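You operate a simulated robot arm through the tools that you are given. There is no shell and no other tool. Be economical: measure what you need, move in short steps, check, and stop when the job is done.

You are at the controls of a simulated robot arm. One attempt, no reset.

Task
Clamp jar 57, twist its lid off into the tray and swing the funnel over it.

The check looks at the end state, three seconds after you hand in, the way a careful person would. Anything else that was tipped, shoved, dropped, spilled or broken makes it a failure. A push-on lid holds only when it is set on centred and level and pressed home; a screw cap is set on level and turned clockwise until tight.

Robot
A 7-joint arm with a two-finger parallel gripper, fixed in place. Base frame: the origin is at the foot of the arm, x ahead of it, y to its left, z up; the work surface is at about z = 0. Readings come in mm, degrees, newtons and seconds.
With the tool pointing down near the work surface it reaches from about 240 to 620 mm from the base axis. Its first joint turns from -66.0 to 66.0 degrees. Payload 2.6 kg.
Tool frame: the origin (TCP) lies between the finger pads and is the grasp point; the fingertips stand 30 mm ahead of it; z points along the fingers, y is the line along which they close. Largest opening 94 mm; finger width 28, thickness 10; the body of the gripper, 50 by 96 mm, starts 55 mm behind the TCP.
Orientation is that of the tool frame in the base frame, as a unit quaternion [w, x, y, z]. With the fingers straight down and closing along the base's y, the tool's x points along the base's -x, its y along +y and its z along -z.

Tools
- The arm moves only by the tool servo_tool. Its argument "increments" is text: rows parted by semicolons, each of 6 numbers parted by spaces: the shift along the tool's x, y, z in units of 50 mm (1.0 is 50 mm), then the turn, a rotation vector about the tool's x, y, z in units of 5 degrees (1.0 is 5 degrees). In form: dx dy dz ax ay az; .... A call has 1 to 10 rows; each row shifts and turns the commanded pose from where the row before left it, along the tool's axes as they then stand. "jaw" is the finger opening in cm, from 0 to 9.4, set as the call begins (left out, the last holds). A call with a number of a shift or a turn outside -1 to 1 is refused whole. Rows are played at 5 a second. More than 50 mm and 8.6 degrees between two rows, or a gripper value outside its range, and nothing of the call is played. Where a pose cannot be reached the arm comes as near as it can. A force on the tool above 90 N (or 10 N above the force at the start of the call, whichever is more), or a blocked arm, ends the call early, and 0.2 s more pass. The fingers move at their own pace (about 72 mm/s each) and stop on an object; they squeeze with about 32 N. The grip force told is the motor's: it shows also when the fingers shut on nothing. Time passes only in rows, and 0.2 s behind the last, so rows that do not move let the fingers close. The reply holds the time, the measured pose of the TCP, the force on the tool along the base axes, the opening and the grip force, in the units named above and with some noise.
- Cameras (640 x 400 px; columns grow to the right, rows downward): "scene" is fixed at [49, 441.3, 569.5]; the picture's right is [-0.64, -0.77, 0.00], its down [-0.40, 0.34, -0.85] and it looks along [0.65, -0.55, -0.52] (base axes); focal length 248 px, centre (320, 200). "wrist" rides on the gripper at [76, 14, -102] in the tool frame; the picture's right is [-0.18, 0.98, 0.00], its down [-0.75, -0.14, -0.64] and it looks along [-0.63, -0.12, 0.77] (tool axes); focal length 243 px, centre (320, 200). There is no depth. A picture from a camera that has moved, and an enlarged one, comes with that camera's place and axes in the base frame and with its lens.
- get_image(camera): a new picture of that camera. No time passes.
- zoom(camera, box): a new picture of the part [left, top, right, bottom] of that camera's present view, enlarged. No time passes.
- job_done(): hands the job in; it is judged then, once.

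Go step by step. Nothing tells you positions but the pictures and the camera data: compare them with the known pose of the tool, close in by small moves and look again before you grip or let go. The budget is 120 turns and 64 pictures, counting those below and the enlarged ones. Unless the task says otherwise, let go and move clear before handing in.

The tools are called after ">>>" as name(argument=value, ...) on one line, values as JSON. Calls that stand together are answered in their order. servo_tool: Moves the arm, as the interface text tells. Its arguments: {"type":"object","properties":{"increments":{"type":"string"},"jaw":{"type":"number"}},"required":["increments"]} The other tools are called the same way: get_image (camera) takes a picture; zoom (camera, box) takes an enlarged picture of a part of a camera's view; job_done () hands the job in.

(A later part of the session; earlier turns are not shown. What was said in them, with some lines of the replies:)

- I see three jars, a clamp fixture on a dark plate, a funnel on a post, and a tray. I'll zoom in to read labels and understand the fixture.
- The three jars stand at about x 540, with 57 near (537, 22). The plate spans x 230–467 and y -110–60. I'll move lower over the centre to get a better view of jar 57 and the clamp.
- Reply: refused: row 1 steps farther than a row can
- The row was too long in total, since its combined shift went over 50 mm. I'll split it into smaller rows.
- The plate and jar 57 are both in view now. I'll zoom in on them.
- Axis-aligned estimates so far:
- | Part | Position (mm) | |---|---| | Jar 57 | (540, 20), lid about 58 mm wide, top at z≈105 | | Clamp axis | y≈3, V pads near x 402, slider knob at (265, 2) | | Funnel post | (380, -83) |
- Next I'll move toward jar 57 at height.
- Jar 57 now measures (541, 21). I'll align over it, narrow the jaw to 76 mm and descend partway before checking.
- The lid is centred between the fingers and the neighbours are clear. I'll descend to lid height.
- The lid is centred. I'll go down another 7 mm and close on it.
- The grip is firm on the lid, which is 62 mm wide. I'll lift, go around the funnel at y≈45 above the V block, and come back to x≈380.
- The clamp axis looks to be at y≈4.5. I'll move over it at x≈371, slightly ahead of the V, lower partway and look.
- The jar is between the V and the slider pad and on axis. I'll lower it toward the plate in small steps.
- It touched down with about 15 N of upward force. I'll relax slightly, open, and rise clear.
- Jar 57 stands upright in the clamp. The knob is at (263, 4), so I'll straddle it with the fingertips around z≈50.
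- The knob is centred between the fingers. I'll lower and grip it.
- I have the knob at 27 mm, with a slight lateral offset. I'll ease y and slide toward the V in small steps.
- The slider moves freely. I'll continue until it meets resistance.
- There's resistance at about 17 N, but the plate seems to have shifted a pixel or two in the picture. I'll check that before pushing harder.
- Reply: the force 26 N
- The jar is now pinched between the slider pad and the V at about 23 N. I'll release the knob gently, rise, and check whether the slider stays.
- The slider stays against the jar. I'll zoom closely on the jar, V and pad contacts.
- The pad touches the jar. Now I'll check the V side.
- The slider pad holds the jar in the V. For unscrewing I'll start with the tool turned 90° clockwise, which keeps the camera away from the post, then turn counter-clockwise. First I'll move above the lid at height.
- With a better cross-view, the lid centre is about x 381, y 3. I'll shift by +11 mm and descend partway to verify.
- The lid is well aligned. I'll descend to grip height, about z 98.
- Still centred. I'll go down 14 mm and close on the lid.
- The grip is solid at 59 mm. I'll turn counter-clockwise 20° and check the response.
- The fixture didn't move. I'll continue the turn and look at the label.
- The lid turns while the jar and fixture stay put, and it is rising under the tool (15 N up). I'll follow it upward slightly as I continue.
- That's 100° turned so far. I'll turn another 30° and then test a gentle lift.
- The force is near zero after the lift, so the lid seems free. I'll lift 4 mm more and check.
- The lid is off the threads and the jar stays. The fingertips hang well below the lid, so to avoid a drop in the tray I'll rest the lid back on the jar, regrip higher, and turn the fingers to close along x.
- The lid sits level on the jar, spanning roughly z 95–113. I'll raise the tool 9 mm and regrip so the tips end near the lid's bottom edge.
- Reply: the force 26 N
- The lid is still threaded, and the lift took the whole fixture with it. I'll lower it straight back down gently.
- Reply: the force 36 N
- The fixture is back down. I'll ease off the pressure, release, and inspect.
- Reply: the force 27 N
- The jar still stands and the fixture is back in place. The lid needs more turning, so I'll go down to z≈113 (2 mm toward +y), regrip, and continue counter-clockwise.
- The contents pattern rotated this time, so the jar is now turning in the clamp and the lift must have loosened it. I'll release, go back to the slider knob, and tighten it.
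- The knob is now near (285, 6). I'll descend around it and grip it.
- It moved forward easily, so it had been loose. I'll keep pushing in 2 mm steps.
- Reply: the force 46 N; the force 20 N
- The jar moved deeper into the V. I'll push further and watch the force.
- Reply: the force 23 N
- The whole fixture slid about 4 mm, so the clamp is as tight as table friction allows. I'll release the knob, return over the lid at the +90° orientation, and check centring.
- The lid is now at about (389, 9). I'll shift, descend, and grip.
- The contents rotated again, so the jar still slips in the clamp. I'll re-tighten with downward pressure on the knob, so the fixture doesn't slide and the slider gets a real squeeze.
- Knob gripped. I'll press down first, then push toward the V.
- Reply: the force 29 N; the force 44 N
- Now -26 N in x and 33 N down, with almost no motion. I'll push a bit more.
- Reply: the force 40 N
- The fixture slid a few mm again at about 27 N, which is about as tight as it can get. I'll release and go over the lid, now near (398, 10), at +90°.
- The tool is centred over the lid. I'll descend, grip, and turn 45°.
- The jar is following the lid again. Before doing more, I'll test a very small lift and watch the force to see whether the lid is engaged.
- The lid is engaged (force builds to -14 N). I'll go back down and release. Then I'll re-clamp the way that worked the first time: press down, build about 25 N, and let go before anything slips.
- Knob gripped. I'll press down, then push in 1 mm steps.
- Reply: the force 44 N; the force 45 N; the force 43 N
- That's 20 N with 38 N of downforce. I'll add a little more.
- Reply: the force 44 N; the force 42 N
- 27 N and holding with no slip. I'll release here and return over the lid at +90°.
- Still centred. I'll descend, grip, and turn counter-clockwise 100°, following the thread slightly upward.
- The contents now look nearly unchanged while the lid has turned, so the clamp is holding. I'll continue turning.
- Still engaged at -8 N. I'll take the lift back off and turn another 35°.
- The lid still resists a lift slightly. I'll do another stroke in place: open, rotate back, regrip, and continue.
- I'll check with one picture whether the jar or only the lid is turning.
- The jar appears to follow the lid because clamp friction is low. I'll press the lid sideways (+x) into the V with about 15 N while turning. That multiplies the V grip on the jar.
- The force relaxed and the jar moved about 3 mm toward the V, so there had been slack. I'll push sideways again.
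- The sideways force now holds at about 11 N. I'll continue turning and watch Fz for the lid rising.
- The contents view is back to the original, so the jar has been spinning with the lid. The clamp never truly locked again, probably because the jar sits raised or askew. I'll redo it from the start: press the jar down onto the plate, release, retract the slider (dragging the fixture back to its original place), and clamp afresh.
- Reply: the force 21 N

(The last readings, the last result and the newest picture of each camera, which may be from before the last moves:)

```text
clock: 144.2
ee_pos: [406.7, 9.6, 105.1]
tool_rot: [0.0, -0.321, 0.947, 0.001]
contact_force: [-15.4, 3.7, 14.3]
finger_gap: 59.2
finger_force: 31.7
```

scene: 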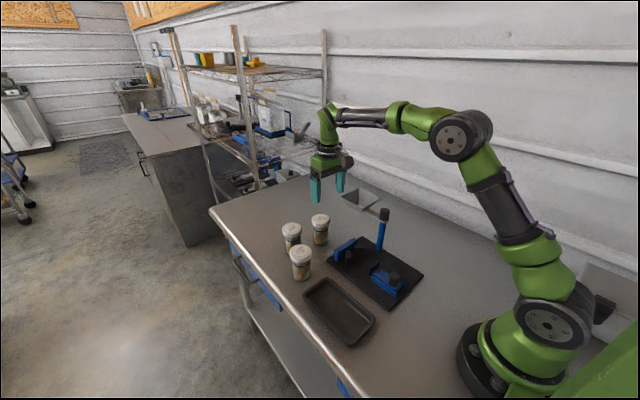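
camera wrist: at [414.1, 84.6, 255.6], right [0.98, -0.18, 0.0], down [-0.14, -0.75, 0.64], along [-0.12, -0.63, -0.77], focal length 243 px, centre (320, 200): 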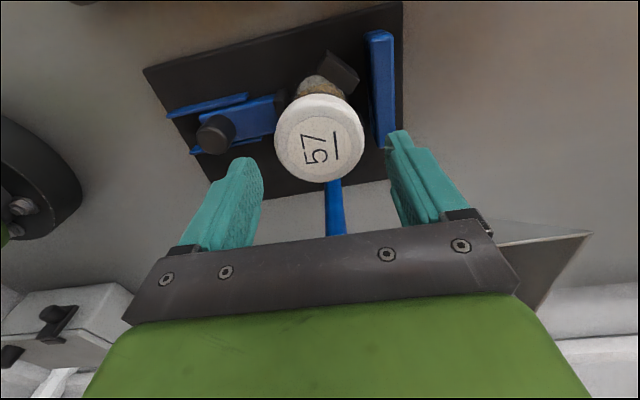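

>>> servo_tool(increments="0.032 0.024 0 0 0 0; 0 0 0 0 0 0")

>>> servo_tool(increments="0 0 0 0 0 0; 0 0 0 0 0 0; 0 0 -0.8 0 0 0; 0 0 -0.85 0 0 0; 0 0 0 0 0 1; 0 0 0 0 0 1; 0 0 0 0 0 1; 0 0 0 0 0 1; 0 0 0 0 0 1; 0 0 0 0 0 1", jaw=7.8)

>>> servo_tool(increments="0 0 0 0 0 1; 0 0 0 0 0 0.48; 0.63 0 0 0 0 0; 0.63 0 0 0 0 0; 0.63 0 0 0 0 0; 0 0 0 0 0 0", jaw=5)

```text
clock: 144.8
ee_pos: [405.2, 9.9, 105.3]
tool_rot: [0.002, -0.322, 0.947, 0.001]
contact_force: [1.2, 3.5, 3.0]
finger_gap: 59.4
finger_force: 31.8
```

```text
clock: 147.0
ee_pos: [404.3, 8.8, 187.6]
tool_rot: [0.001, -0.065, 0.998, 0.001]
contact_force: [-0.6, 0.3, 0.4]
finger_gap: 78.0
finger_force: 0.1
```

```text
clock: 148.4
ee_pos: [309.3, 7.3, 187.3]
tool_rot: [0.002, -0.001, 1.0, 0.001]
contact_force: [1.2, 0.3, -0.5]
finger_gap: 49.6
finger_force: 0.1
```

The tool is above the knob at (310, 8). I'll descend, grip, and pull back gently.

>>> servo_tool(increments="-0.02 0.01 0.6 0 0 0; 0 0 0.6 0 0 0; 0 0 0.6 0 0 0; 0 0 0.33 0 0 0; 0 0 0 0 0 0")

>>> servo_tool(increments="0 0 0 0 0 0; 0 0 0 0 0 0; 0 0 0 0 0 0", jaw=1.5)

>>> servo_tool(increments="0.04 0 0 0 0 0; 0.04 0 0 0 0 0; 0.04 0 0 0 0 0; 0 0 0 0 0 0")

```text
clock: 149.6
ee_pos: [311.9, 10.3, 79.6]
tool_rot: [0.001, -0.002, 1.0, 0.001]
contact_force: [-0.3, -0.2, 0.6]
finger_gap: 50.0
finger_force: 0.0
```

```text
clock: 150.4
ee_pos: [310.0, 9.3, 80.7]
tool_rot: [0.0, 0.0, 1.0, 0.001]
contact_force: [1.5, -9.4, 0.6]
finger_gap: 27.2
finger_force: 32.1
```

```text
clock: 151.4
ee_pos: [304.5, 9.6, 79.6]
tool_rot: [0.001, -0.002, 1.0, 0.001]
contact_force: [5.9, 2.8, 0.0]
finger_gap: 27.2
finger_force: 32.9
```

The slider retracts with about 6 N, so it isn't latched. I'll pull back slowly and watch for when it begins to drag the fixture.

>>> servo_tool(increments="0.04 0 0 0 0 0; 0.04 0 0 0 0 0; 0.04 0 0 0 0 0; 0.04 0 0 0 0 0; 0.04 0 0 0 0 0; 0.04 0 0 0 0 0")

>>> servo_tool(increments="0.04 0 0 0 0 0; 0.04 0 0 0 0 0; 0.04 0 0 0 0 0; 0.04 0 0 0 0 0")

>>> zoom(camera="scene", box=[320, 180, 430, 310])

```text
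clock: 152.8
ee_pos: [291.2, 9.7, 81.4]
tool_rot: [-0.002, -0.001, 1.0, 0.001]
contact_force: [0.1, -1.7, -1.0]
finger_gap: 27.1
finger_force: 31.9
```

```text
clock: 153.8
ee_pos: [284.6, 10.0, 79.4]
tool_rot: [0.0, -0.001, 1.0, 0.001]
contact_force: [-1.0, -0.8, 0.2]
finger_gap: 26.9
finger_force: 32.0
```

```text
3.08 times, centred on (375, 245) of scene
camera zoom: at [49.0, 441.3, 569.5], right [-0.64, -0.77, 0.0], down [-0.4, 0.34, -0.85], along [0.65, -0.55, -0.52], focal length 763 px, centre (151, 62)
```

zoom: 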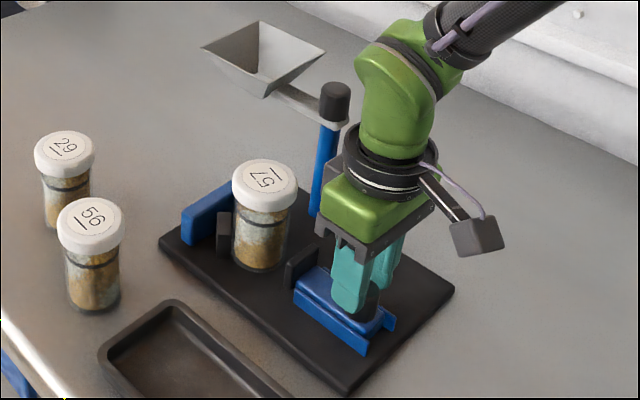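

The jar stands free, and the fixture sits about 17 mm forward of its original place. I'll keep pulling slowly; once the slider reaches its stop it should drag the fixture back.

>>> servo_tool(increments="0.04 0 0 0 0 0; 0.04 0 0 0 0 0; 0.04 0 0 0 0 0; 0 0 0 0 0 0")

>>> servo_tool(increments="0.03 0 0 0 0 0; 0.03 0 0 0 0 0; 0.03 0 0 0 0 0; 0 0 0 0 0 0")

```text
clock: 154.8
ee_pos: [278.8, 10.7, 80.7]
tool_rot: [0.002, -0.001, 1.0, 0.0]
contact_force: [6.4, 0.0, 0.4]
finger_gap: 27.1
finger_force: 31.5
```

```text
clock: 155.8
ee_pos: [274.0, 9.1, 79.9]
tool_rot: [-0.001, -0.001, 1.0, 0.002]
contact_force: [4.6, -0.3, -0.5]
finger_gap: 27.0
finger_force: 32.2
```

>>> servo_tool(increments="0.03 0 0 0 0 0; 0.03 0 0 0 0 0; 0.03 0 0 0 0 0; 0 0 0 0 0 0")

>>> servo_tool(increments="0.03 0 0 0 0 0; 0.03 0 0 0 0 0; 0.03 0 0 0 0 0; 0 0 0 0 0 0")

```text
clock: 156.8
ee_pos: [270.3, 9.6, 80.0]
tool_rot: [0.001, -0.001, 1.0, 0.001]
contact_force: [5.2, -0.4, -0.3]
finger_gap: 27.1
finger_force: 32.0
```

```text
clock: 157.8
ee_pos: [265.4, 9.6, 81.0]
tool_rot: [0.0, -0.001, 1.0, 0.001]
contact_force: [5.1, 0.7, 0.4]
finger_gap: 27.2
finger_force: 31.6
```

>>> servo_tool(increments="0.03 0 0 0 0 0; 0.02 0 0 0 0 0; 0 0 0 0 0 0")

>>> zoom(camera="scene", box=[320, 180, 430, 310])

```text
clock: 158.6
ee_pos: [262.8, 9.5, 82.1]
tool_rot: [0.0, -0.002, 1.0, 0.0]
contact_force: [6.0, 0.0, 0.1]
finger_gap: 27.0
finger_force: 32.2
```

```text
3.08 times, centred on (375, 245) of scene
camera zoom: at [49.0, 441.3, 569.5], right [-0.64, -0.77, 0.0], down [-0.4, 0.34, -0.85], along [0.65, -0.55, -0.52], focal length 763 px, centre (151, 62)
```

zoom: 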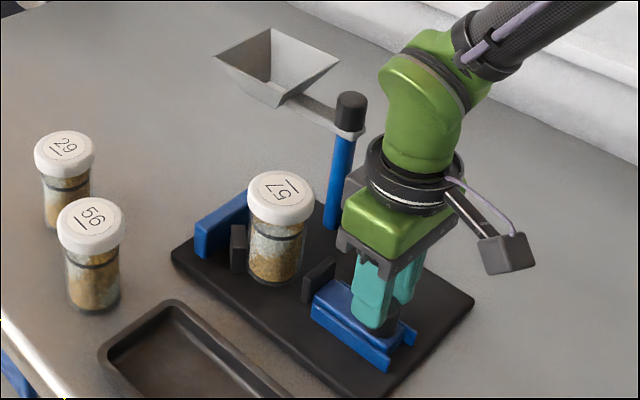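

Dragging restored the fixture to within a few mm of its original spot, and the jar stands in front of the V. Now I'll clamp afresh with the same gentle sequence that worked the first time.

>>> servo_tool(increments="-0.08 -0.02 0 0 0 0; -0.08 0 0 0 0 0; -0.04 0 0 0 0 0; 0 0 0 0 0 0")

>>> servo_tool(increments="-0.06 0 0 0 0 0; 0 0 0 0 0 0; 0 0 0 0 0 0")

>>> servo_tool(increments="-0.06 0 0 0 0 0; 0 0 0 0 0 0; 0 0 0 0 0 0")

```text
clock: 159.6
ee_pos: [273.5, 8.9, 82.0]
tool_rot: [-0.001, 0.0, 1.0, 0.001]
contact_force: [1.2, -1.0, -1.1]
finger_gap: 27.0
finger_force: 32.4
```

```text
clock: 160.4
ee_pos: [274.2, 9.0, 81.2]
tool_rot: [-0.002, 0.0, 1.0, 0.0]
contact_force: [-22.6, 1.7, 17.3]
finger_gap: 26.9
finger_force: 32.1
```

```text
clock: 161.2
ee_pos: [278.4, 8.4, 80.9]
tool_rot: [-0.001, -0.001, 1.0, 0.001]
contact_force: [-9.4, 3.6, -0.9]
finger_gap: 27.0
finger_force: 32.2
```

>>> servo_tool(increments="-0.04 0 0 0 0 0; 0 0 0 0 0 0; 0 0 0 0 0 0")

```text
clock: 162.0
ee_pos: [280.3, 9.0, 80.7]
tool_rot: [0.0, -0.001, 1.0, 0.0]
contact_force: [-15.3, 6.1, 14.6]
finger_gap: 27.0
finger_force: 32.1
```

>>> servo_tool(increments="-0.02 0 0.02 0 0 0; 0 0 0 0 0 0; 0 0 0 0 0 0")

```text
clock: 162.8
ee_pos: [280.9, 8.7, 80.2]
tool_rot: [0.0, 0.001, 1.0, 0.002]
contact_force: [-19.8, 7.6, 38.7]
finger_gap: 27.0
finger_force: 31.9
```

>>> servo_tool(increments="-0.025 0 0 0 0 0; 0 0 0 0 0 0; 0 0 0 0 0 0")

```text
clock: 163.6
ee_pos: [283.5, 9.3, 79.8]
tool_rot: [0.001, -0.001, 1.0, 0.001]
contact_force: [-10.8, 7.9, 27.3]
finger_gap: 27.1
finger_force: 31.6
```

That's about all the fixture allows before it slides. I'll release, go to the lid at about (379, 10) at +90° with a wide opening, and grip.

>>> servo_tool(increments="0 0 0 0 0 0; 0 0 0 0 0 0; 0 0 -0.7 0 0 0; 0 0 -0.8 0 0 0; 0 0 -0.8 0 0 0; -0.64 0.02 0 0 0 0; -0.64 0 0 0 0 0; -0.62 0 0 0 0 0; 0 0 0 0 0 1; 0 0 0 0 0 1", jaw=5)

>>> servo_tool(increments="0 0 0 0 0 1; 0 0 0 0 0 1; 0 0 0 0 0 1; 0 0 0 0 0 1; 0 0 0 0 0 1; 0 0 0 0 0 1; 0 0 0 0 0 1; 0 0 0 0 0 1; 0 0 0 0 0 1; 0 0 0 0 0 1", jaw=8.4)

>>> servo_tool(increments="0 0 0 0 0 1; 0 0 0 0 0 1; 0 0 0 0 0 1; 0 0 0 0 0 1; 0 0 0 0 0 1; 0 0 0 0 0 1; 0 0 0.6 0 0 0; 0 0 0.6 0 0 0; 0 0 0.5 0 0 0; 0 0 0 0 0 0")

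>>> servo_tool(increments="0 0 0 0 0 0; 0 0 0 0 0 0; 0 0 0 0 0 0", jaw=4.5)

```text
clock: 165.8
ee_pos: [377.7, 9.4, 193.2]
tool_rot: [0.0, 0.087, 0.996, 0.0]
contact_force: [0.9, -0.1, 0.1]
finger_gap: 50.1
finger_force: 0.0
```

```text
clock: 168.0
ee_pos: [378.5, 10.6, 194.1]
tool_rot: [0.0, 0.501, 0.865, 0.002]
contact_force: [-0.1, 1.1, 0.0]
finger_gap: 84.1
finger_force: 0.0
```

```text
clock: 170.2
ee_pos: [375.4, 9.9, 109.6]
tool_rot: [0.001, 0.707, 0.707, 0.001]
contact_force: [-0.5, -0.1, 0.1]
finger_gap: 84.1
finger_force: 0.0
```

```text
clock: 171.0
ee_pos: [375.6, 10.1, 109.8]
tool_rot: [0.0, 0.706, 0.708, 0.001]
contact_force: [-0.4, -1.0, -1.2]
finger_gap: 59.0
finger_force: 31.9
```

The lid is gripped cleanly at 59 mm with no side force. I'll turn 60° without following, to see whether Fz rises as it did the first time.

>>> servo_tool(increments="0 0 0 0 0 -0.7; 0 0 0 0 0 -0.7; 0 0 0 0 0 -0.7; 0 0 0 0 0 -0.7; 0 0 0 0 0 -0.7; 0 0 0 0 0 -0.7; 0 0 0 0 0 -0.7; 0 0 0 0 0 -0.7; 0 0 0 0 0 0")

>>> servo_tool(increments="0 0 0 0 0 -0.7; 0 0 0 0 0 -0.7; 0 0 0 0 0 -0.7; 0 0 0 0 0 -0.7; 0 0 0 0 0 -0.7; 0 0 0 0 0 -0.7; 0 0 0 0 0 -0.7; 0 0 0 0 0 -0.7; 0 0 0 0 0 0")

```text
clock: 173.0
ee_pos: [376.2, 9.9, 110.2]
tool_rot: [-0.001, 0.515, 0.857, 0.001]
contact_force: [-12.9, 2.8, 0.5]
finger_gap: 58.5
finger_force: 32.1
```

```text
clock: 175.0
ee_pos: [378.2, 10.2, 111.4]
tool_rot: [0.002, 0.291, 0.957, 0.002]
contact_force: [7.9, 5.5, -1.3]
finger_gap: 58.8
finger_force: 31.8
```

No rise, so the jar is likely still following. I'll try turning the lid clockwise to see if it frees the jam; it should pull down if the thread runs.

>>> servo_tool(increments="0 0 0 0 0 0.7; 0 0 0 0 0 0.7; 0 0 0 0 0 0.7; 0 0 0 0 0 0.7; 0 0 0 0 0 0.7; 0 0 0 0 0 0.7; 0 0 0 0 0 0.7; 0 0 0 0 0 0.7; 0 0 0 0 0 0")

>>> servo_tool(increments="0 0 0 0 0 0.7; 0 0 0 0 0 0.7; 0 0 0 0 0 0.7; 0 0 0 0 0 0.7; 0 0 0 0 0 0.7; 0 0 0 0 0 0.7; 0 0 0 0 0 0.7; 0 0 0 0 0 0.7; 0 0 0 0 0 0")

```text
clock: 177.0
ee_pos: [378.3, 9.9, 110.5]
tool_rot: [0.0, 0.514, 0.858, 0.001]
contact_force: [7.4, -2.3, 2.1]
finger_gap: 58.5
finger_force: 32.7
```

```text
clock: 179.0
ee_pos: [378.1, 10.7, 111.0]
tool_rot: [0.0, 0.707, 0.707, 0.001]
contact_force: [6.9, -3.7, -2.0]
finger_gap: 58.5
finger_force: 31.7
```

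Inconclusive. I'll press down about 35 N and push into the V at the same time, then turn counter-clockwise.

>>> servo_tool(increments="0 0.02 0.05 0 0 0; 0 0.02 0.05 0 0 0; 0 0 0 0 0 0")

>>> servo_tool(increments="0 0.03 0.02 0 0 0; 0 0 0 0 0 0")

```text
clock: 179.8
ee_pos: [379.0, 10.2, 105.3]
tool_rot: [-0.001, 0.707, 0.707, 0.003]
contact_force: [-10.4, -3.7, 34.5]
finger_gap: 58.7
finger_force: 31.9
```

```text
clock: 180.4
ee_pos: [380.3, 11.3, 103.5]
tool_rot: [-0.002, 0.707, 0.708, 0.001]
contact_force: [-19.9, -0.9, 32.6]
finger_gap: 58.6
finger_force: 31.5
```

>>> servo_tool(increments="0 0 0 0 0 -0.7; 0 0 0 0 0 -0.7; 0 0 0 0 0 -0.7; 0 0 0 0 0 -0.7; 0 0 0 0 0 -0.7; 0 0 0 0 0 -0.7; 0 0 0 0 0 0")

>>> servo_tool(increments="0 0 0 0 0 -0.7; 0 0 0 0 0 -0.7; 0 0 0 0 0 -0.7; 0 0 0 0 0 -0.7; 0 0 0 0 0 -0.7; 0 0 0 0 0 -0.7; 0 0 0 0 0 0")

```text
clock: 182.0
ee_pos: [380.6, 9.3, 104.6]
tool_rot: [-0.001, 0.566, 0.825, 0.0]
contact_force: [-18.8, 3.0, 23.0]
finger_gap: 58.8
finger_force: 32.4
```

```text
clock: 183.6
ee_pos: [379.9, 9.9, 105.0]
tool_rot: [-0.001, 0.406, 0.914, 0.001]
contact_force: [-16.5, 1.2, 10.0]
finger_gap: 58.7
finger_force: 32.2
```

The side force is holding this time. I'll continue the turn.

>>> servo_tool(increments="0 0 0 0 0 -0.7; 0 0 0 0 0 -0.7; 0 0 0 0 0 -0.7; 0 0 0 0 0 -0.7; 0 0 0 0 0 -0.7; 0 0 0 0 0 -0.7; 0 0 0 0 0 -0.7; 0 0 0 0 0 -0.7; 0 0 0 0 0 -0.7; 0 0 0 0 0 -0.7")

>>> servo_tool(increments="0 0 0 0 0 -0.7; 0 0 0 0 0 -0.7; 0 0 0 0 0 -0.7; 0 0 0 0 0 -0.7; 0 0 0 0 0 -0.7; 0 0 0 0 0 -0.7; 0 0 0 0 0 -0.7; 0 0 0 0 0 -0.7; 0 0 0 0 0 -0.7; 0 0 0 0 0 -0.7")

>>> servo_tool(increments="0 0 -0.04 0 0 0; 0 0 -0.04 0 0 0; 0 0 0 0 0 0")

```text
clock: 185.8
ee_pos: [381.8, 10.0, 103.5]
tool_rot: [0.0, 0.112, 0.994, 0.001]
contact_force: [-3.7, -0.9, 0.5]
finger_gap: 58.6
finger_force: 31.8
```

```text
clock: 188.0
ee_pos: [382.1, 10.5, 102.4]
tool_rot: [0.0, -0.192, 0.981, 0.001]
contact_force: [0.1, 0.2, -0.9]
finger_gap: 58.6
finger_force: 32.1
```

```text
clock: 188.8
ee_pos: [382.4, 10.4, 106.7]
tool_rot: [0.0, -0.191, 0.982, 0.001]
contact_force: [-0.5, -0.7, 0.2]
finger_gap: 58.7
finger_force: 31.7
```

All forces dropped to zero and a 4 mm lift met no resistance, so the lid is free. I'll lift further while watching the force.

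>>> servo_tool(increments="0 0 -0.1 0 0 0; 0 0 -0.1 0 0 0; 0 0 0 0 0 0")

>>> servo_tool(increments="0 0 -0.3 0 0 0; 0 0 -0.3 0 0 0; 0 0 -0.3 0 0 0; 0 0 0 0 0 0")

```text
clock: 189.6
ee_pos: [381.9, 8.8, 117.4]
tool_rot: [0.001, -0.192, 0.981, 0.002]
contact_force: [-0.4, -0.5, -0.6]
finger_gap: 58.7
finger_force: 31.8
```

```text
clock: 190.6
ee_pos: [382.5, 10.0, 164.8]
tool_rot: [0.001, -0.191, 0.982, 0.001]
contact_force: [-0.5, -1.1, -0.2]
finger_gap: 58.5
finger_force: 31.3
```

The lid is off: the load is near zero and the jaw still holds 58.7 mm. I'll rotate so the fingers close along x, then carry it to the tray centre at about (318, 158).

>>> servo_tool(increments="0 0 -0.3 0 0 1; 0 0 0 0 0 1; 0 0 0 0 0 1; 0 0 0 0 0 1; 0 0 0 0 0 1; 0 0 0 0 0 1; 0 0 0 0 0 1; 0 0 0 0 0 1; 0 0 0 0 0 1; 0 0 0 0 0 1")

>>> servo_tool(increments="0 0 0 0 0 1; 0 0 0 0 0 1; 0 0 0 0 0 1; 0 0 0 0 0 1; 0 0 0 0 0 1; 0 0 0 0 0 1; 0 0 0 0 0 1; 0 0 0 0 0 1; 0 0 0 0 0 1; 0 0 0 0 0 1")

>>> servo_tool(increments="0 0 0 0 0 1; 0 0 0 0 0 1; 0 0 0 0 0 0.4; 0.4 -0.3 0 0 0 0; 0.6 -0.3 0 0 0 0; 0.6 -0.3 0 0 0 0; 0.6 -0.3 0 0 0 0; 0.6 -0.08 0 0 0 0; 0.16 0 0 0 0 0; 0 0 0 0 0 0")

```text
clock: 192.8
ee_pos: [381.8, 10.3, 178.3]
tool_rot: [0.001, 0.242, 0.97, 0.0]
contact_force: [0.6, 0.6, -0.6]
finger_gap: 58.5
finger_force: 31.6
```

```text
clock: 195.0
ee_pos: [380.4, 10.3, 177.8]
tool_rot: [0.001, 0.629, 0.777, 0.001]
contact_force: [0.1, -0.1, 0.0]
finger_gap: 58.6
finger_force: 32.1
```

```text
clock: 197.2
ee_pos: [316.3, 157.0, 180.2]
tool_rot: [-0.001, 0.707, 0.707, 0.001]
contact_force: [0.1, 0.2, -0.4]
finger_gap: 58.7
finger_force: 31.8
```

The tool is over the tray centre. I'll descend.

>>> servo_tool(increments="0.02 0.02 0.6 0 0 0; 0 0 0.6 0 0 0; 0 0 0.6 0 0 0; 0 0 0.5 0 0 0; 0 0 0.3 0 0 0; 0 0 0.16 0 0 0; 0 0 0 0 0 0")

>>> servo_tool(increments="0 0 0.06 0 0 0; 0 0 0 0 0 0")

```text
clock: 198.8
ee_pos: [318.4, 158.3, 40.0]
tool_rot: [0.0, 0.707, 0.707, 0.002]
contact_force: [-0.6, 1.8, 0.4]
finger_gap: 58.3
finger_force: 31.6
```

```text
clock: 199.4
ee_pos: [318.0, 159.9, 37.1]
tool_rot: [0.0, 0.706, 0.708, 0.001]
contact_force: [-0.2, 0.3, 0.4]
finger_gap: 58.8
finger_force: 32.1
```

>>> servo_tool(increments="0 0 0.04 0 0 0; 0 0 0 0 0 0")

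```text
clock: 200.0
ee_pos: [318.3, 158.6, 35.3]
tool_rot: [0.0, 0.706, 0.708, 0.001]
contact_force: [-1.5, -1.9, 11.0]
finger_gap: 58.6
finger_force: 32.1
```

The tips or the lid touched the tray floor (11 N). I'll ease up 1 mm, open, and rise.

>>> servo_tool(increments="0 0 -0.02 0 0 0; 0 0 0 0 0 0")

>>> servo_tool(increments="0 0 0 0 0 0; 0 0 0 0 0 0; 0 0 0 0 0 0; 0 0 -0.3 0 0 0; 0 0 -0.8 0 0 0; 0 0 -0.8 0 0 0; 0 0 -0.8 0 0 0; 0 0 -0.8 0 0 0; 0 0 -0.8 0 0 0; 0 0 0 0 0 0", jaw=7.6)

```text
clock: 200.6
ee_pos: [318.2, 158.1, 37.6]
tool_rot: [0.0, 0.706, 0.708, 0.0]
contact_force: [0.5, -0.4, -1.3]
finger_gap: 58.7
finger_force: 32.2
```

```text
clock: 202.8
ee_pos: [319.2, 160.0, 252.4]
tool_rot: [0.0, 0.707, 0.707, 0.0]
contact_force: [0.0, -0.2, 0.9]
finger_gap: 76.5
finger_force: 0.1
```

The lid has been released in the tray. Next is the funnel. From earlier pictures the post is at about (380, -79), the funnel centre at radius about 92 in +x, and the rim at z≈170. I'll straddle the funnel's -y rim wall loosely and sweep it 90° around the post. First I'll move above that wall.

>>> servo_tool(increments="-0.81 0.44 0 0 0 0; -0.81 0.44 0 0 0 0; -0.81 0.44 0 0 0 0; -0.81 0.44 0 0 0 0; -0.81 0.44 0 0 0 0; -0.81 0.44 0 0 0 0; -0.8 0.43 0 0 0 0; 0 0 0 0 0 -1; 0 0 0 0 0 -1; 0 0 0 0 0 -1", jaw=4)

>>> servo_tool(increments="0 0 0 0 0 -1; 0 0 0 0 0 -1; 0 0 0 0 0 -1; 0 0 0 0 0 -1; 0 0 0 0 0 -1; 0 0 0 0 0 -1; 0 0 0 0 0 -1; 0 0 0 0 0 -1; 0 0 0 0 0 -1; 0 0 0 0 0 -1")

>>> servo_tool(increments="0 0 0 0 0 -1; 0 0 0 0 0 -1; 0 0 0 0 0 -1; 0 0 0 0 0 -1; 0 0 0 0 0 -1; 0 0 0 0 0 0")

>>> get_image(camera="wrist")

```text
clock: 205.0
ee_pos: [472.1, -123.9, 251.3]
tool_rot: [0.0, 0.609, 0.793, 0.002]
contact_force: [0.2, -0.3, -1.0]
finger_gap: 39.9
finger_force: 0.0
```

```text
clock: 207.2
ee_pos: [471.5, -124.1, 249.1]
tool_rot: [0.0, 0.214, 0.977, 0.001]
contact_force: [-0.2, 0.7, -1.1]
finger_gap: 40.0
finger_force: 0.0
```

```text
clock: 208.6
ee_pos: [473.1, -123.8, 250.8]
tool_rot: [0.001, -0.002, 1.0, 0.001]
contact_force: [0.5, -0.5, 0.7]
finger_gap: 40.0
finger_force: 0.1
```

```text
0 pictures are left
camera wrist: at [395.8, -110.6, 353.3], right [0.18, 0.98, 0.0], down [0.75, -0.14, 0.64], along [0.63, -0.12, -0.77], focal length 243 px, centre (320, 200)
```

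wrist: 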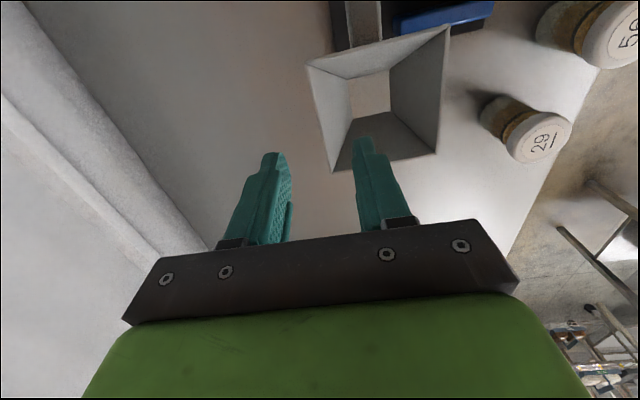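

The rim is where I estimated: x 425–515, y -124 to -35, centre (470, -80). The tool is right above the -y wall. I'll descend so the tips straddle it about 12 mm deep.

>>> servo_tool(increments="0 0 0.5 0 0 0; 0 0 0.4 0 0 0; 0 0 0.2 0 0 0; 0 0 0.15 0 0 0; 0 0 0 0 0 0")

>>> servo_tool(increments="0 0 0 0 0 0; 0 0 0 0 0 0", jaw=2.6)

```text
clock: 209.8
ee_pos: [471.8, -122.9, 187.9]
tool_rot: [0.001, 0.0, 1.0, 0.001]
contact_force: [-0.8, -1.1, 0.0]
finger_gap: 40.2
finger_force: 0.0
```

```text
clock: 210.4
ee_pos: [471.3, -122.7, 188.9]
tool_rot: [0.0, -0.001, 1.0, 0.002]
contact_force: [-0.2, 0.2, -0.1]
finger_gap: 25.7
finger_force: 0.0
```

The wall is straddled with no contact force. I'll sweep along the arc about the post in 2.5° steps.

>>> servo_tool(increments="-0.0375 0.0833 0 0 0 -0.5; -0.0375 0.0833 0 0 0 -0.5; -0.0375 0.0833 0 0 0 -0.5; -0.0375 0.0833 0 0 0 -0.5; -0.0375 0.0833 0 0 0 -0.5; -0.0375 0.0833 0 0 0 -0.5; -0.0375 0.0833 0 0 0 -0.5; -0.0375 0.0833 0 0 0 -0.5")

>>> servo_tool(increments="-0.0375 0.0833 0 0 0 -0.5; -0.0375 0.0833 0 0 0 -0.5; -0.0375 0.0833 0 0 0 -0.5; -0.0375 0.0833 0 0 0 -0.5; -0.0375 0.0833 0 0 0 -0.5; -0.0375 0.0833 0 0 0 -0.5; -0.0375 0.0833 0 0 0 -0.5; -0.0375 0.0833 0 0 0 -0.5")

```text
clock: 212.2
ee_pos: [482.4, -89.8, 187.7]
tool_rot: [0.001, -0.175, 0.985, 0.0]
contact_force: [-0.2, -0.9, -0.1]
finger_gap: 26.3
finger_force: 0.4
```

```text
clock: 214.0
ee_pos: [479.7, -52.3, 188.6]
tool_rot: [0.001, -0.344, 0.939, 0.0]
contact_force: [-0.2, 0.5, 0.0]
finger_gap: 26.2
finger_force: 0.3
```

The pose tracks the arc, with light contact on the finger. I'll continue.

>>> servo_tool(increments="-0.0375 0.0833 0 0 0 -0.5; -0.0375 0.0833 0 0 0 -0.5; -0.0375 0.0833 0 0 0 -0.5; -0.0375 0.0833 0 0 0 -0.5; -0.0375 0.0833 0 0 0 -0.5; -0.0375 0.0833 0 0 0 -0.5; -0.0375 0.0833 0 0 0 -0.5; -0.0375 0.0833 0 0 0 -0.5")

>>> servo_tool(increments="-0.0375 0.0833 0 0 0 -0.5; -0.0375 0.0833 0 0 0 -0.5; -0.0375 0.0833 0 0 0 -0.5; -0.0375 0.0833 0 0 0 -0.5; -0.0375 0.0833 0 0 0 -0.5; -0.0375 0.0833 0 0 0 -0.5; -0.0375 0.0833 0 0 0 -0.5; -0.0375 0.0833 0 0 0 -0.5")

>>> servo_tool(increments="-0.0375 0.0833 0 0 0 -0.5; -0.0375 0.0833 0 0 0 -0.5; -0.0375 0.0833 0 0 0 -0.5; 0 0 0 0 0 0")

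```text
clock: 215.8
ee_pos: [463.9, -17.6, 187.9]
tool_rot: [0.001, -0.501, 0.866, 0.0]
contact_force: [-0.3, 0.4, -1.0]
finger_gap: 26.2
finger_force: 0.4
```

```text
clock: 217.6
ee_pos: [437.8, 6.5, 188.2]
tool_rot: [0.001, -0.643, 0.766, 0.0]
contact_force: [0.0, 0.3, 0.0]
finger_gap: 25.9
finger_force: 0.1
```

```text
clock: 218.6
ee_pos: [425.1, 13.5, 189.0]
tool_rot: [0.001, -0.692, 0.721, 0.001]
contact_force: [-0.2, 0.2, 0.0]
finger_gap: 26.7
finger_force: 0.1
```

I've reached 87.5°. I'll close on the rim wall to confirm the funnel came along and to set its angle.

>>> servo_tool(increments="0 0 0 0 0 0; 0 0 0 0 0 0; 0 0 0 0 0 0", jaw=0.4)

```text
clock: 219.4
ee_pos: [426.2, 14.7, 189.1]
tool_rot: [0.002, -0.691, 0.723, 0.0]
contact_force: [-9.7, -4.6, 9.2]
finger_gap: 10.2
finger_force: 32.4
```

It gripped a wall about 10 mm thick including its slope, so the funnel came along. Allowing for the slope offset, I'll go a final 2.5° to centre it over the jar, then release and rise.

>>> servo_tool(increments="-0.0188 0.0417 0 0 0 -0.25; -0.0188 0.0417 0 0 0 -0.25; 0 0 0 0 0 0; 0 0 0 0 0 0")

```text
clock: 220.4
ee_pos: [421.4, 16.0, 189.7]
tool_rot: [0.0, 0.708, -0.706, -0.001]
contact_force: [-13.0, -9.2, 13.2]
finger_gap: 10.5
finger_force: 31.9
```

The position looks right, with the funnel centre at about x 381. I'll open and rise straight up.

>>> servo_tool(increments="0 0 0 0 0 0; 0 0 0 0 0 0; 0 0 -0.2 0 0 0; 0 0 -0.4 0 0 0; 0 0 -0.7 0 0 0; 0 0 -0.8 0 0 0; 0 0 0 0 0 0", jaw=2.8)

```text
clock: 222.0
ee_pos: [422.1, 17.0, 293.4]
tool_rot: [-0.002, 0.708, -0.707, 0.0]
contact_force: [-0.3, -0.4, -0.6]
finger_gap: 28.1
finger_force: 0.0
```

The funnel is in place. My side pushes while unscrewing may have left slack at the slider, so I'll snug it up gently once more. The knob at about (286, 9) is clear of the funnel.

>>> servo_tool(increments="0 0 0 0 0 1; 0 0 0 0 0 1; 0 0 0 0 0 1; 0 0 0 0 0 1; 0 0 0 0 0 1; 0 0 0 0 0 1; 0 0 0 0 0 1; 0 0 0 0 0 1; 0 0 0 0 0 1; 0 0 0 0 0 1")

>>> servo_tool(increments="0 0 0 0 0 1; 0 0 0 0 0 1; 0 0 0 0 0 1; 0 0 0 0 0 1; 0 0 0 0 0 1; 0 0 0 0 0 1; 0 0 0 0 0 1; 0 0 0 0 0 1; 0 0 0 0 0 0", jaw=5)

>>> servo_tool(increments="0.7 -0.04 0 0 0 0; 0.7 -0.04 0 0 0 0; 0.7 -0.04 0 0 0 0; 0.63 -0.04 0 0 0 0; 0 0 0 0 0 0")

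```text
clock: 224.2
ee_pos: [422.7, 17.1, 293.5]
tool_rot: [0.0, -0.342, 0.94, 0.001]
contact_force: [-0.1, 0.5, 0.5]
finger_gap: 27.9
finger_force: 0.1
```

```text
clock: 226.2
ee_pos: [422.6, 17.2, 293.3]
tool_rot: [0.001, 0.0, 1.0, 0.001]
contact_force: [0.0, -0.8, -0.1]
finger_gap: 50.1
finger_force: 0.1
```

```text
clock: 227.4
ee_pos: [283.5, 9.7, 292.5]
tool_rot: [0.001, 0.0, 1.0, 0.001]
contact_force: [0.1, 0.8, -0.3]
finger_gap: 50.1
finger_force: 0.0
```

>>> servo_tool(increments="0 0 0.8 0 0 0; 0 0 0.8 0 0 0; 0 0 0.8 0 0 0; 0 0 0.8 0 0 0; 0 0 0.6 0 0 0; 0 0 0.42 0 0 0; 0 0 0 0 0 0")

>>> servo_tool(increments="0 0 0 0 0 0; 0 0 0 0 0 0; 0 0 0 0 0 0", jaw=1.5)

>>> servo_tool(increments="-0.03 0 0 0 0 0; 0 0 0 0 0 0; 0 0 0 0 0 0")

```text
clock: 228.7
ee_pos: [297.7, 10.5, 111.1]
tool_rot: [0.023, -0.005, 1.0, 0.003]
contact_force: [-1.7, 2.2, 7.5]
finger_gap: 49.7
finger_force: 0.1
stopped in row 6: the force on the tool passed its limit (the readings are from after the stop); the commanded pose is now the measured one
```

```text
clock: 229.5
ee_pos: [297.8, 13.3, 109.0]
tool_rot: [0.025, -0.004, 1.0, 0.003]
contact_force: [-1.5, 3.6, 17.1]
finger_gap: 15.0
finger_force: 0.1
```

```text
clock: 230.3
ee_pos: [298.0, 11.7, 109.0]
tool_rot: [0.024, -0.006, 1.0, 0.002]
contact_force: [-2.1, 4.3, 24.9]
finger_gap: 14.9
finger_force: 0.1
```

Something stopped the descent: the tilt and upward force mean the gripper body is resting on the funnel rim, so the funnel has drifted further toward -x than intended. I'll rise at once and straighten the tool.

>>> servo_tool(increments="0 0 -0.3 0 0 0; 0 0 -0.6 0 0 0; 0 0 -0.8 0 0 0; 0 0 -0.8 0 0 0; 0 0 0 0 0.55 0; 0 0 0 0 0 0", jaw=2.8)

```text
clock: 231.7
ee_pos: [291.7, 10.4, 234.6]
tool_rot: [-0.001, -0.004, 1.0, 0.002]
contact_force: [0.7, 0.2, -0.9]
finger_gap: 28.0
finger_force: 0.1
```

I'll push the funnel back from its -x side with closed fingers until its wall is at about x 336, which centres it over the jar. First I'll get behind it.

>>> servo_tool(increments="0.7 0.03 0 0 0 0; 0.1 0 0 0 0 0; 0 0 0.3 0 0 0; 0 0 0.3 0 0 0; 0 0 0.3 0 0 0; 0 0 0 0 0 0", jaw=0)

```text
clock: 233.1
ee_pos: [252.1, 13.1, 188.4]
tool_rot: [-0.001, -0.004, 1.0, 0.002]
contact_force: [0.3, -0.2, 0.5]
finger_gap: 0.0
finger_force: 32.4
```

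Clear here. I'll advance slowly in +x and watch for contact.

>>> servo_tool(increments="-0.06 0 0 0 0 0; -0.06 0 0 0 0 0; -0.06 0 0 0 0 0; -0.06 0 0 0 0 0; -0.06 0 0 0 0 0; -0.06 0 0 0 0 0")

>>> servo_tool(increments="-0.06 0 0 0 0 0; -0.06 0 0 0 0 0; -0.06 0 0 0 0 0; -0.06 0 0 0 0 0; -0.06 0 0 0 0 0; -0.06 0 0 0 0 0")

>>> servo_tool(increments="-0.06 0 0 0 0 0; -0.06 0 0 0 0 0; -0.06 0 0 0 0 0; -0.06 0 0 0 0 0; -0.06 0 0 0 0 0; 0 0 0 0 0 0")

```text
clock: 234.5
ee_pos: [271.4, 13.5, 189.2]
tool_rot: [-0.001, -0.004, 1.0, 0.002]
contact_force: [-0.7, 0.2, 0.4]
finger_gap: 0.1
finger_force: 32.1
```

```text
clock: 235.9
ee_pos: [288.9, 12.4, 188.1]
tool_rot: [-0.001, -0.004, 1.0, 0.003]
contact_force: [0.4, 1.0, -0.6]
finger_gap: 0.0
finger_force: 32.1
```

```text
clock: 237.3
ee_pos: [302.3, 13.7, 189.3]
tool_rot: [-0.002, -0.005, 1.0, 0.002]
contact_force: [-0.5, 0.5, -0.6]
finger_gap: 0.2
finger_force: 32.4
```

>>> servo_tool(increments="-0.05 0 0 0 0 0; -0.05 0 0 0 0 0; -0.05 0 0 0 0 0; -0.05 0 0 0 0 0; -0.05 0 0 0 0 0; -0.05 0 0 0 0 0; -0.05 0 0 0 0 0; -0.05 0 0 0 0 0; 0 0 0 0 0 0; 0 0 0 0 0 0")

```text
clock: 239.5
ee_pos: [323.7, 13.2, 188.2]
tool_rot: [-0.001, -0.004, 1.0, 0.003]
contact_force: [-0.7, -0.2, -0.4]
finger_gap: 0.0
finger_force: 31.7
```

The funnel's -x wall should now be at x≈337. I'll back off, rise, and verify by feel on its +x wall at about x 425, with the tool at +90°.

>>> servo_tool(increments="0.1 0 0 0 0 0; 0 0 -0.6 0 0 0; 0 0 -0.7 0 0 0; -0.7 0 0 0 0 0; -0.7 0 0 0 0 0; -0.7 0 0 0 0 0; 0 0 0 0 0 1; 0 0 0 0 0 1; 0 0 0 0 0 1; 0 0 0 0 0 1", jaw=4)

>>> servo_tool(increments="0 0 0 0 0 1; 0 0 0 0 0 1; 0 0 0 0 0 1; 0 0 0 0 0 1; 0 0 0 0 0 1; 0 0 0 0 0 1; 0 0 0 0 0 1; 0 0 0 0 0 1; 0 0 0 0 0 1; 0 0 0 0 0 1")

>>> servo_tool(increments="0 0 0 0 0 1; 0 0 0 0 0 1; 0 0 0 0 0 1; 0 0 0 0 0 0.9; 0 0 0 0 0 0; 0 0 0 0 0 0")

```text
clock: 241.7
ee_pos: [424.0, 14.3, 253.7]
tool_rot: [-0.001, 0.169, 0.986, 0.002]
contact_force: [0.5, 0.6, -0.3]
finger_gap: 39.7
finger_force: 0.0
```

```text
clock: 243.9
ee_pos: [423.2, 14.9, 253.5]
tool_rot: [-0.003, 0.571, 0.821, 0.001]
contact_force: [1.1, 0.3, -0.7]
finger_gap: 40.0
finger_force: 0.0
```

```text
clock: 245.3
ee_pos: [424.5, 14.8, 254.0]
tool_rot: [-0.003, 0.701, 0.713, 0.001]
contact_force: [0.4, 0.1, -1.1]
finger_gap: 40.1
finger_force: 0.0
```

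Now I'll descend gently around the +x wall.

>>> servo_tool(increments="0 0 0.5 0 0 0; 0 0 0.3 0 0 0; 0 0 0.2 0 0 0; 0 0 0.2 0 0 0; 0 0 0.12 0 0 0; 0 0 0 0 0 0")

>>> servo_tool(increments="0 0 0 0 0 0; 0 0 0 0 0 0", jaw=2.4)

>>> servo_tool(increments="0 0 0 0 0 0; 0 0 0 0 0 0", jaw=1.4)

```text
clock: 246.7
ee_pos: [423.9, 14.0, 186.7]
tool_rot: [-0.002, 0.701, 0.713, 0.001]
contact_force: [0.1, -0.1, 0.8]
finger_gap: 40.0
finger_force: 0.1
```

```text
clock: 247.3
ee_pos: [423.7, 14.8, 187.7]
tool_rot: [-0.002, 0.701, 0.714, 0.001]
contact_force: [-1.1, -0.5, 0.4]
finger_gap: 24.0
finger_force: 0.5
```

```text
clock: 247.9
ee_pos: [423.8, 13.1, 187.2]
tool_rot: [-0.003, 0.701, 0.714, 0.001]
contact_force: [-0.9, 0.2, 0.5]
finger_gap: 14.3
finger_force: 0.9
```

>>> servo_tool(increments="0 0 0 0 0 0; 0 0 0 0 0 0", jaw=0.8)

```text
clock: 248.5
ee_pos: [422.8, 14.6, 188.1]
tool_rot: [-0.003, 0.702, 0.712, 0.001]
contact_force: [-9.4, 3.0, 7.9]
finger_gap: 12.2
finger_force: 32.2
```

The wall is there: the fingers stop at 12 mm with the same light slope reaction as before, putting the funnel centre near x 382 over the jar. I'll release in small stages so I don't flick it, then rise.

>>> servo_tool(increments="0 0 0 0 0 0; 0 0 0 0 0 0; 0 0 0 0 0 0", jaw=1.5)

>>> servo_tool(increments="0 0 0 0 0 0; 0 0 0 0 0 0", jaw=2.0)

>>> servo_tool(increments="0 0 0 0 0 0; 0 0 0 0 0 0", jaw=2.6)

>>> servo_tool(increments="0 0 -0.1 0 0 0; 0 0 -0.1 0 0 0; 0 0 -0.2 0 0 0; 0 0 -0.3 0 0 0; 0 0 -0.6 0 0 0; 0 0 0 0 0 0")

```text
clock: 249.3
ee_pos: [423.9, 14.5, 186.8]
tool_rot: [-0.003, 0.701, 0.713, 0.001]
contact_force: [-0.9, 0.3, -0.4]
finger_gap: 15.0
finger_force: 0.5
```

```text
clock: 249.9
ee_pos: [423.8, 13.4, 187.2]
tool_rot: [-0.003, 0.701, 0.713, 0.001]
contact_force: [-0.2, 0.2, 0.5]
finger_gap: 20.4
finger_force: 0.2
```

```text
clock: 250.5
ee_pos: [424.1, 14.2, 188.1]
tool_rot: [-0.002, 0.701, 0.713, 0.001]
contact_force: [0.4, 0.0, 0.2]
finger_gap: 25.9
finger_force: 0.0
```

```text
clock: 251.9
ee_pos: [423.2, 13.5, 252.1]
tool_rot: [-0.003, 0.701, 0.713, 0.002]
contact_force: [-0.1, -0.5, 0.0]
finger_gap: 25.8
finger_force: 0.1
```

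The funnel stayed put on release. I'll move up and well clear.

>>> servo_tool(increments="0 0 -0.8 0 0 0; 0 0 -0.8 0 0 0; 0 0 -0.8 0 0 0; 0 -0.7 0 0 0 0; 0 -0.7 0 0 0 0; 0 -0.6 0 0 0 0; 0 0 0 0 0 0")

```text
clock: 253.5
ee_pos: [322.3, 10.5, 372.8]
tool_rot: [-0.002, 0.7, 0.714, 0.001]
contact_force: [-0.4, 0.2, 0.4]
finger_gap: 26.1
finger_force: 0.0
```

The arm is clear and the pictures are used up, so I'm handing in on the measured poses and forces.

>>> job_done()

```text
The job is handed in.
```

I handed the job in, but the end state is unconfirmed: I ran out of pictures before the end. I judged the lid and the final funnel position from force and position readings only.

- **Jar 57:** it stood upright in the clamp when last seen, before the final clamping and unscrewing. I'm not sure it is held tightly. The first clamp came loose, and I couldn't do a last tightening because something stopped the gripper on the way down to the knob.
- **Lid:** it came off with almost no load and was let go about 15 mm above the floor of the tray. I didn't see it land.
- **Funnel:** by touch, its wall puts the centre at about x 382, over the jar.
- **Fixture moved:** one attempt to pull the lid off lifted the whole fixture about 60 mm before I set it back down. Clamping also pushed it forward, and I dragged it back to within a few mm of where it started.
- **Possible knock:** the gripper pressed down with about 25 N on whatever stopped it, probably the funnel rim.
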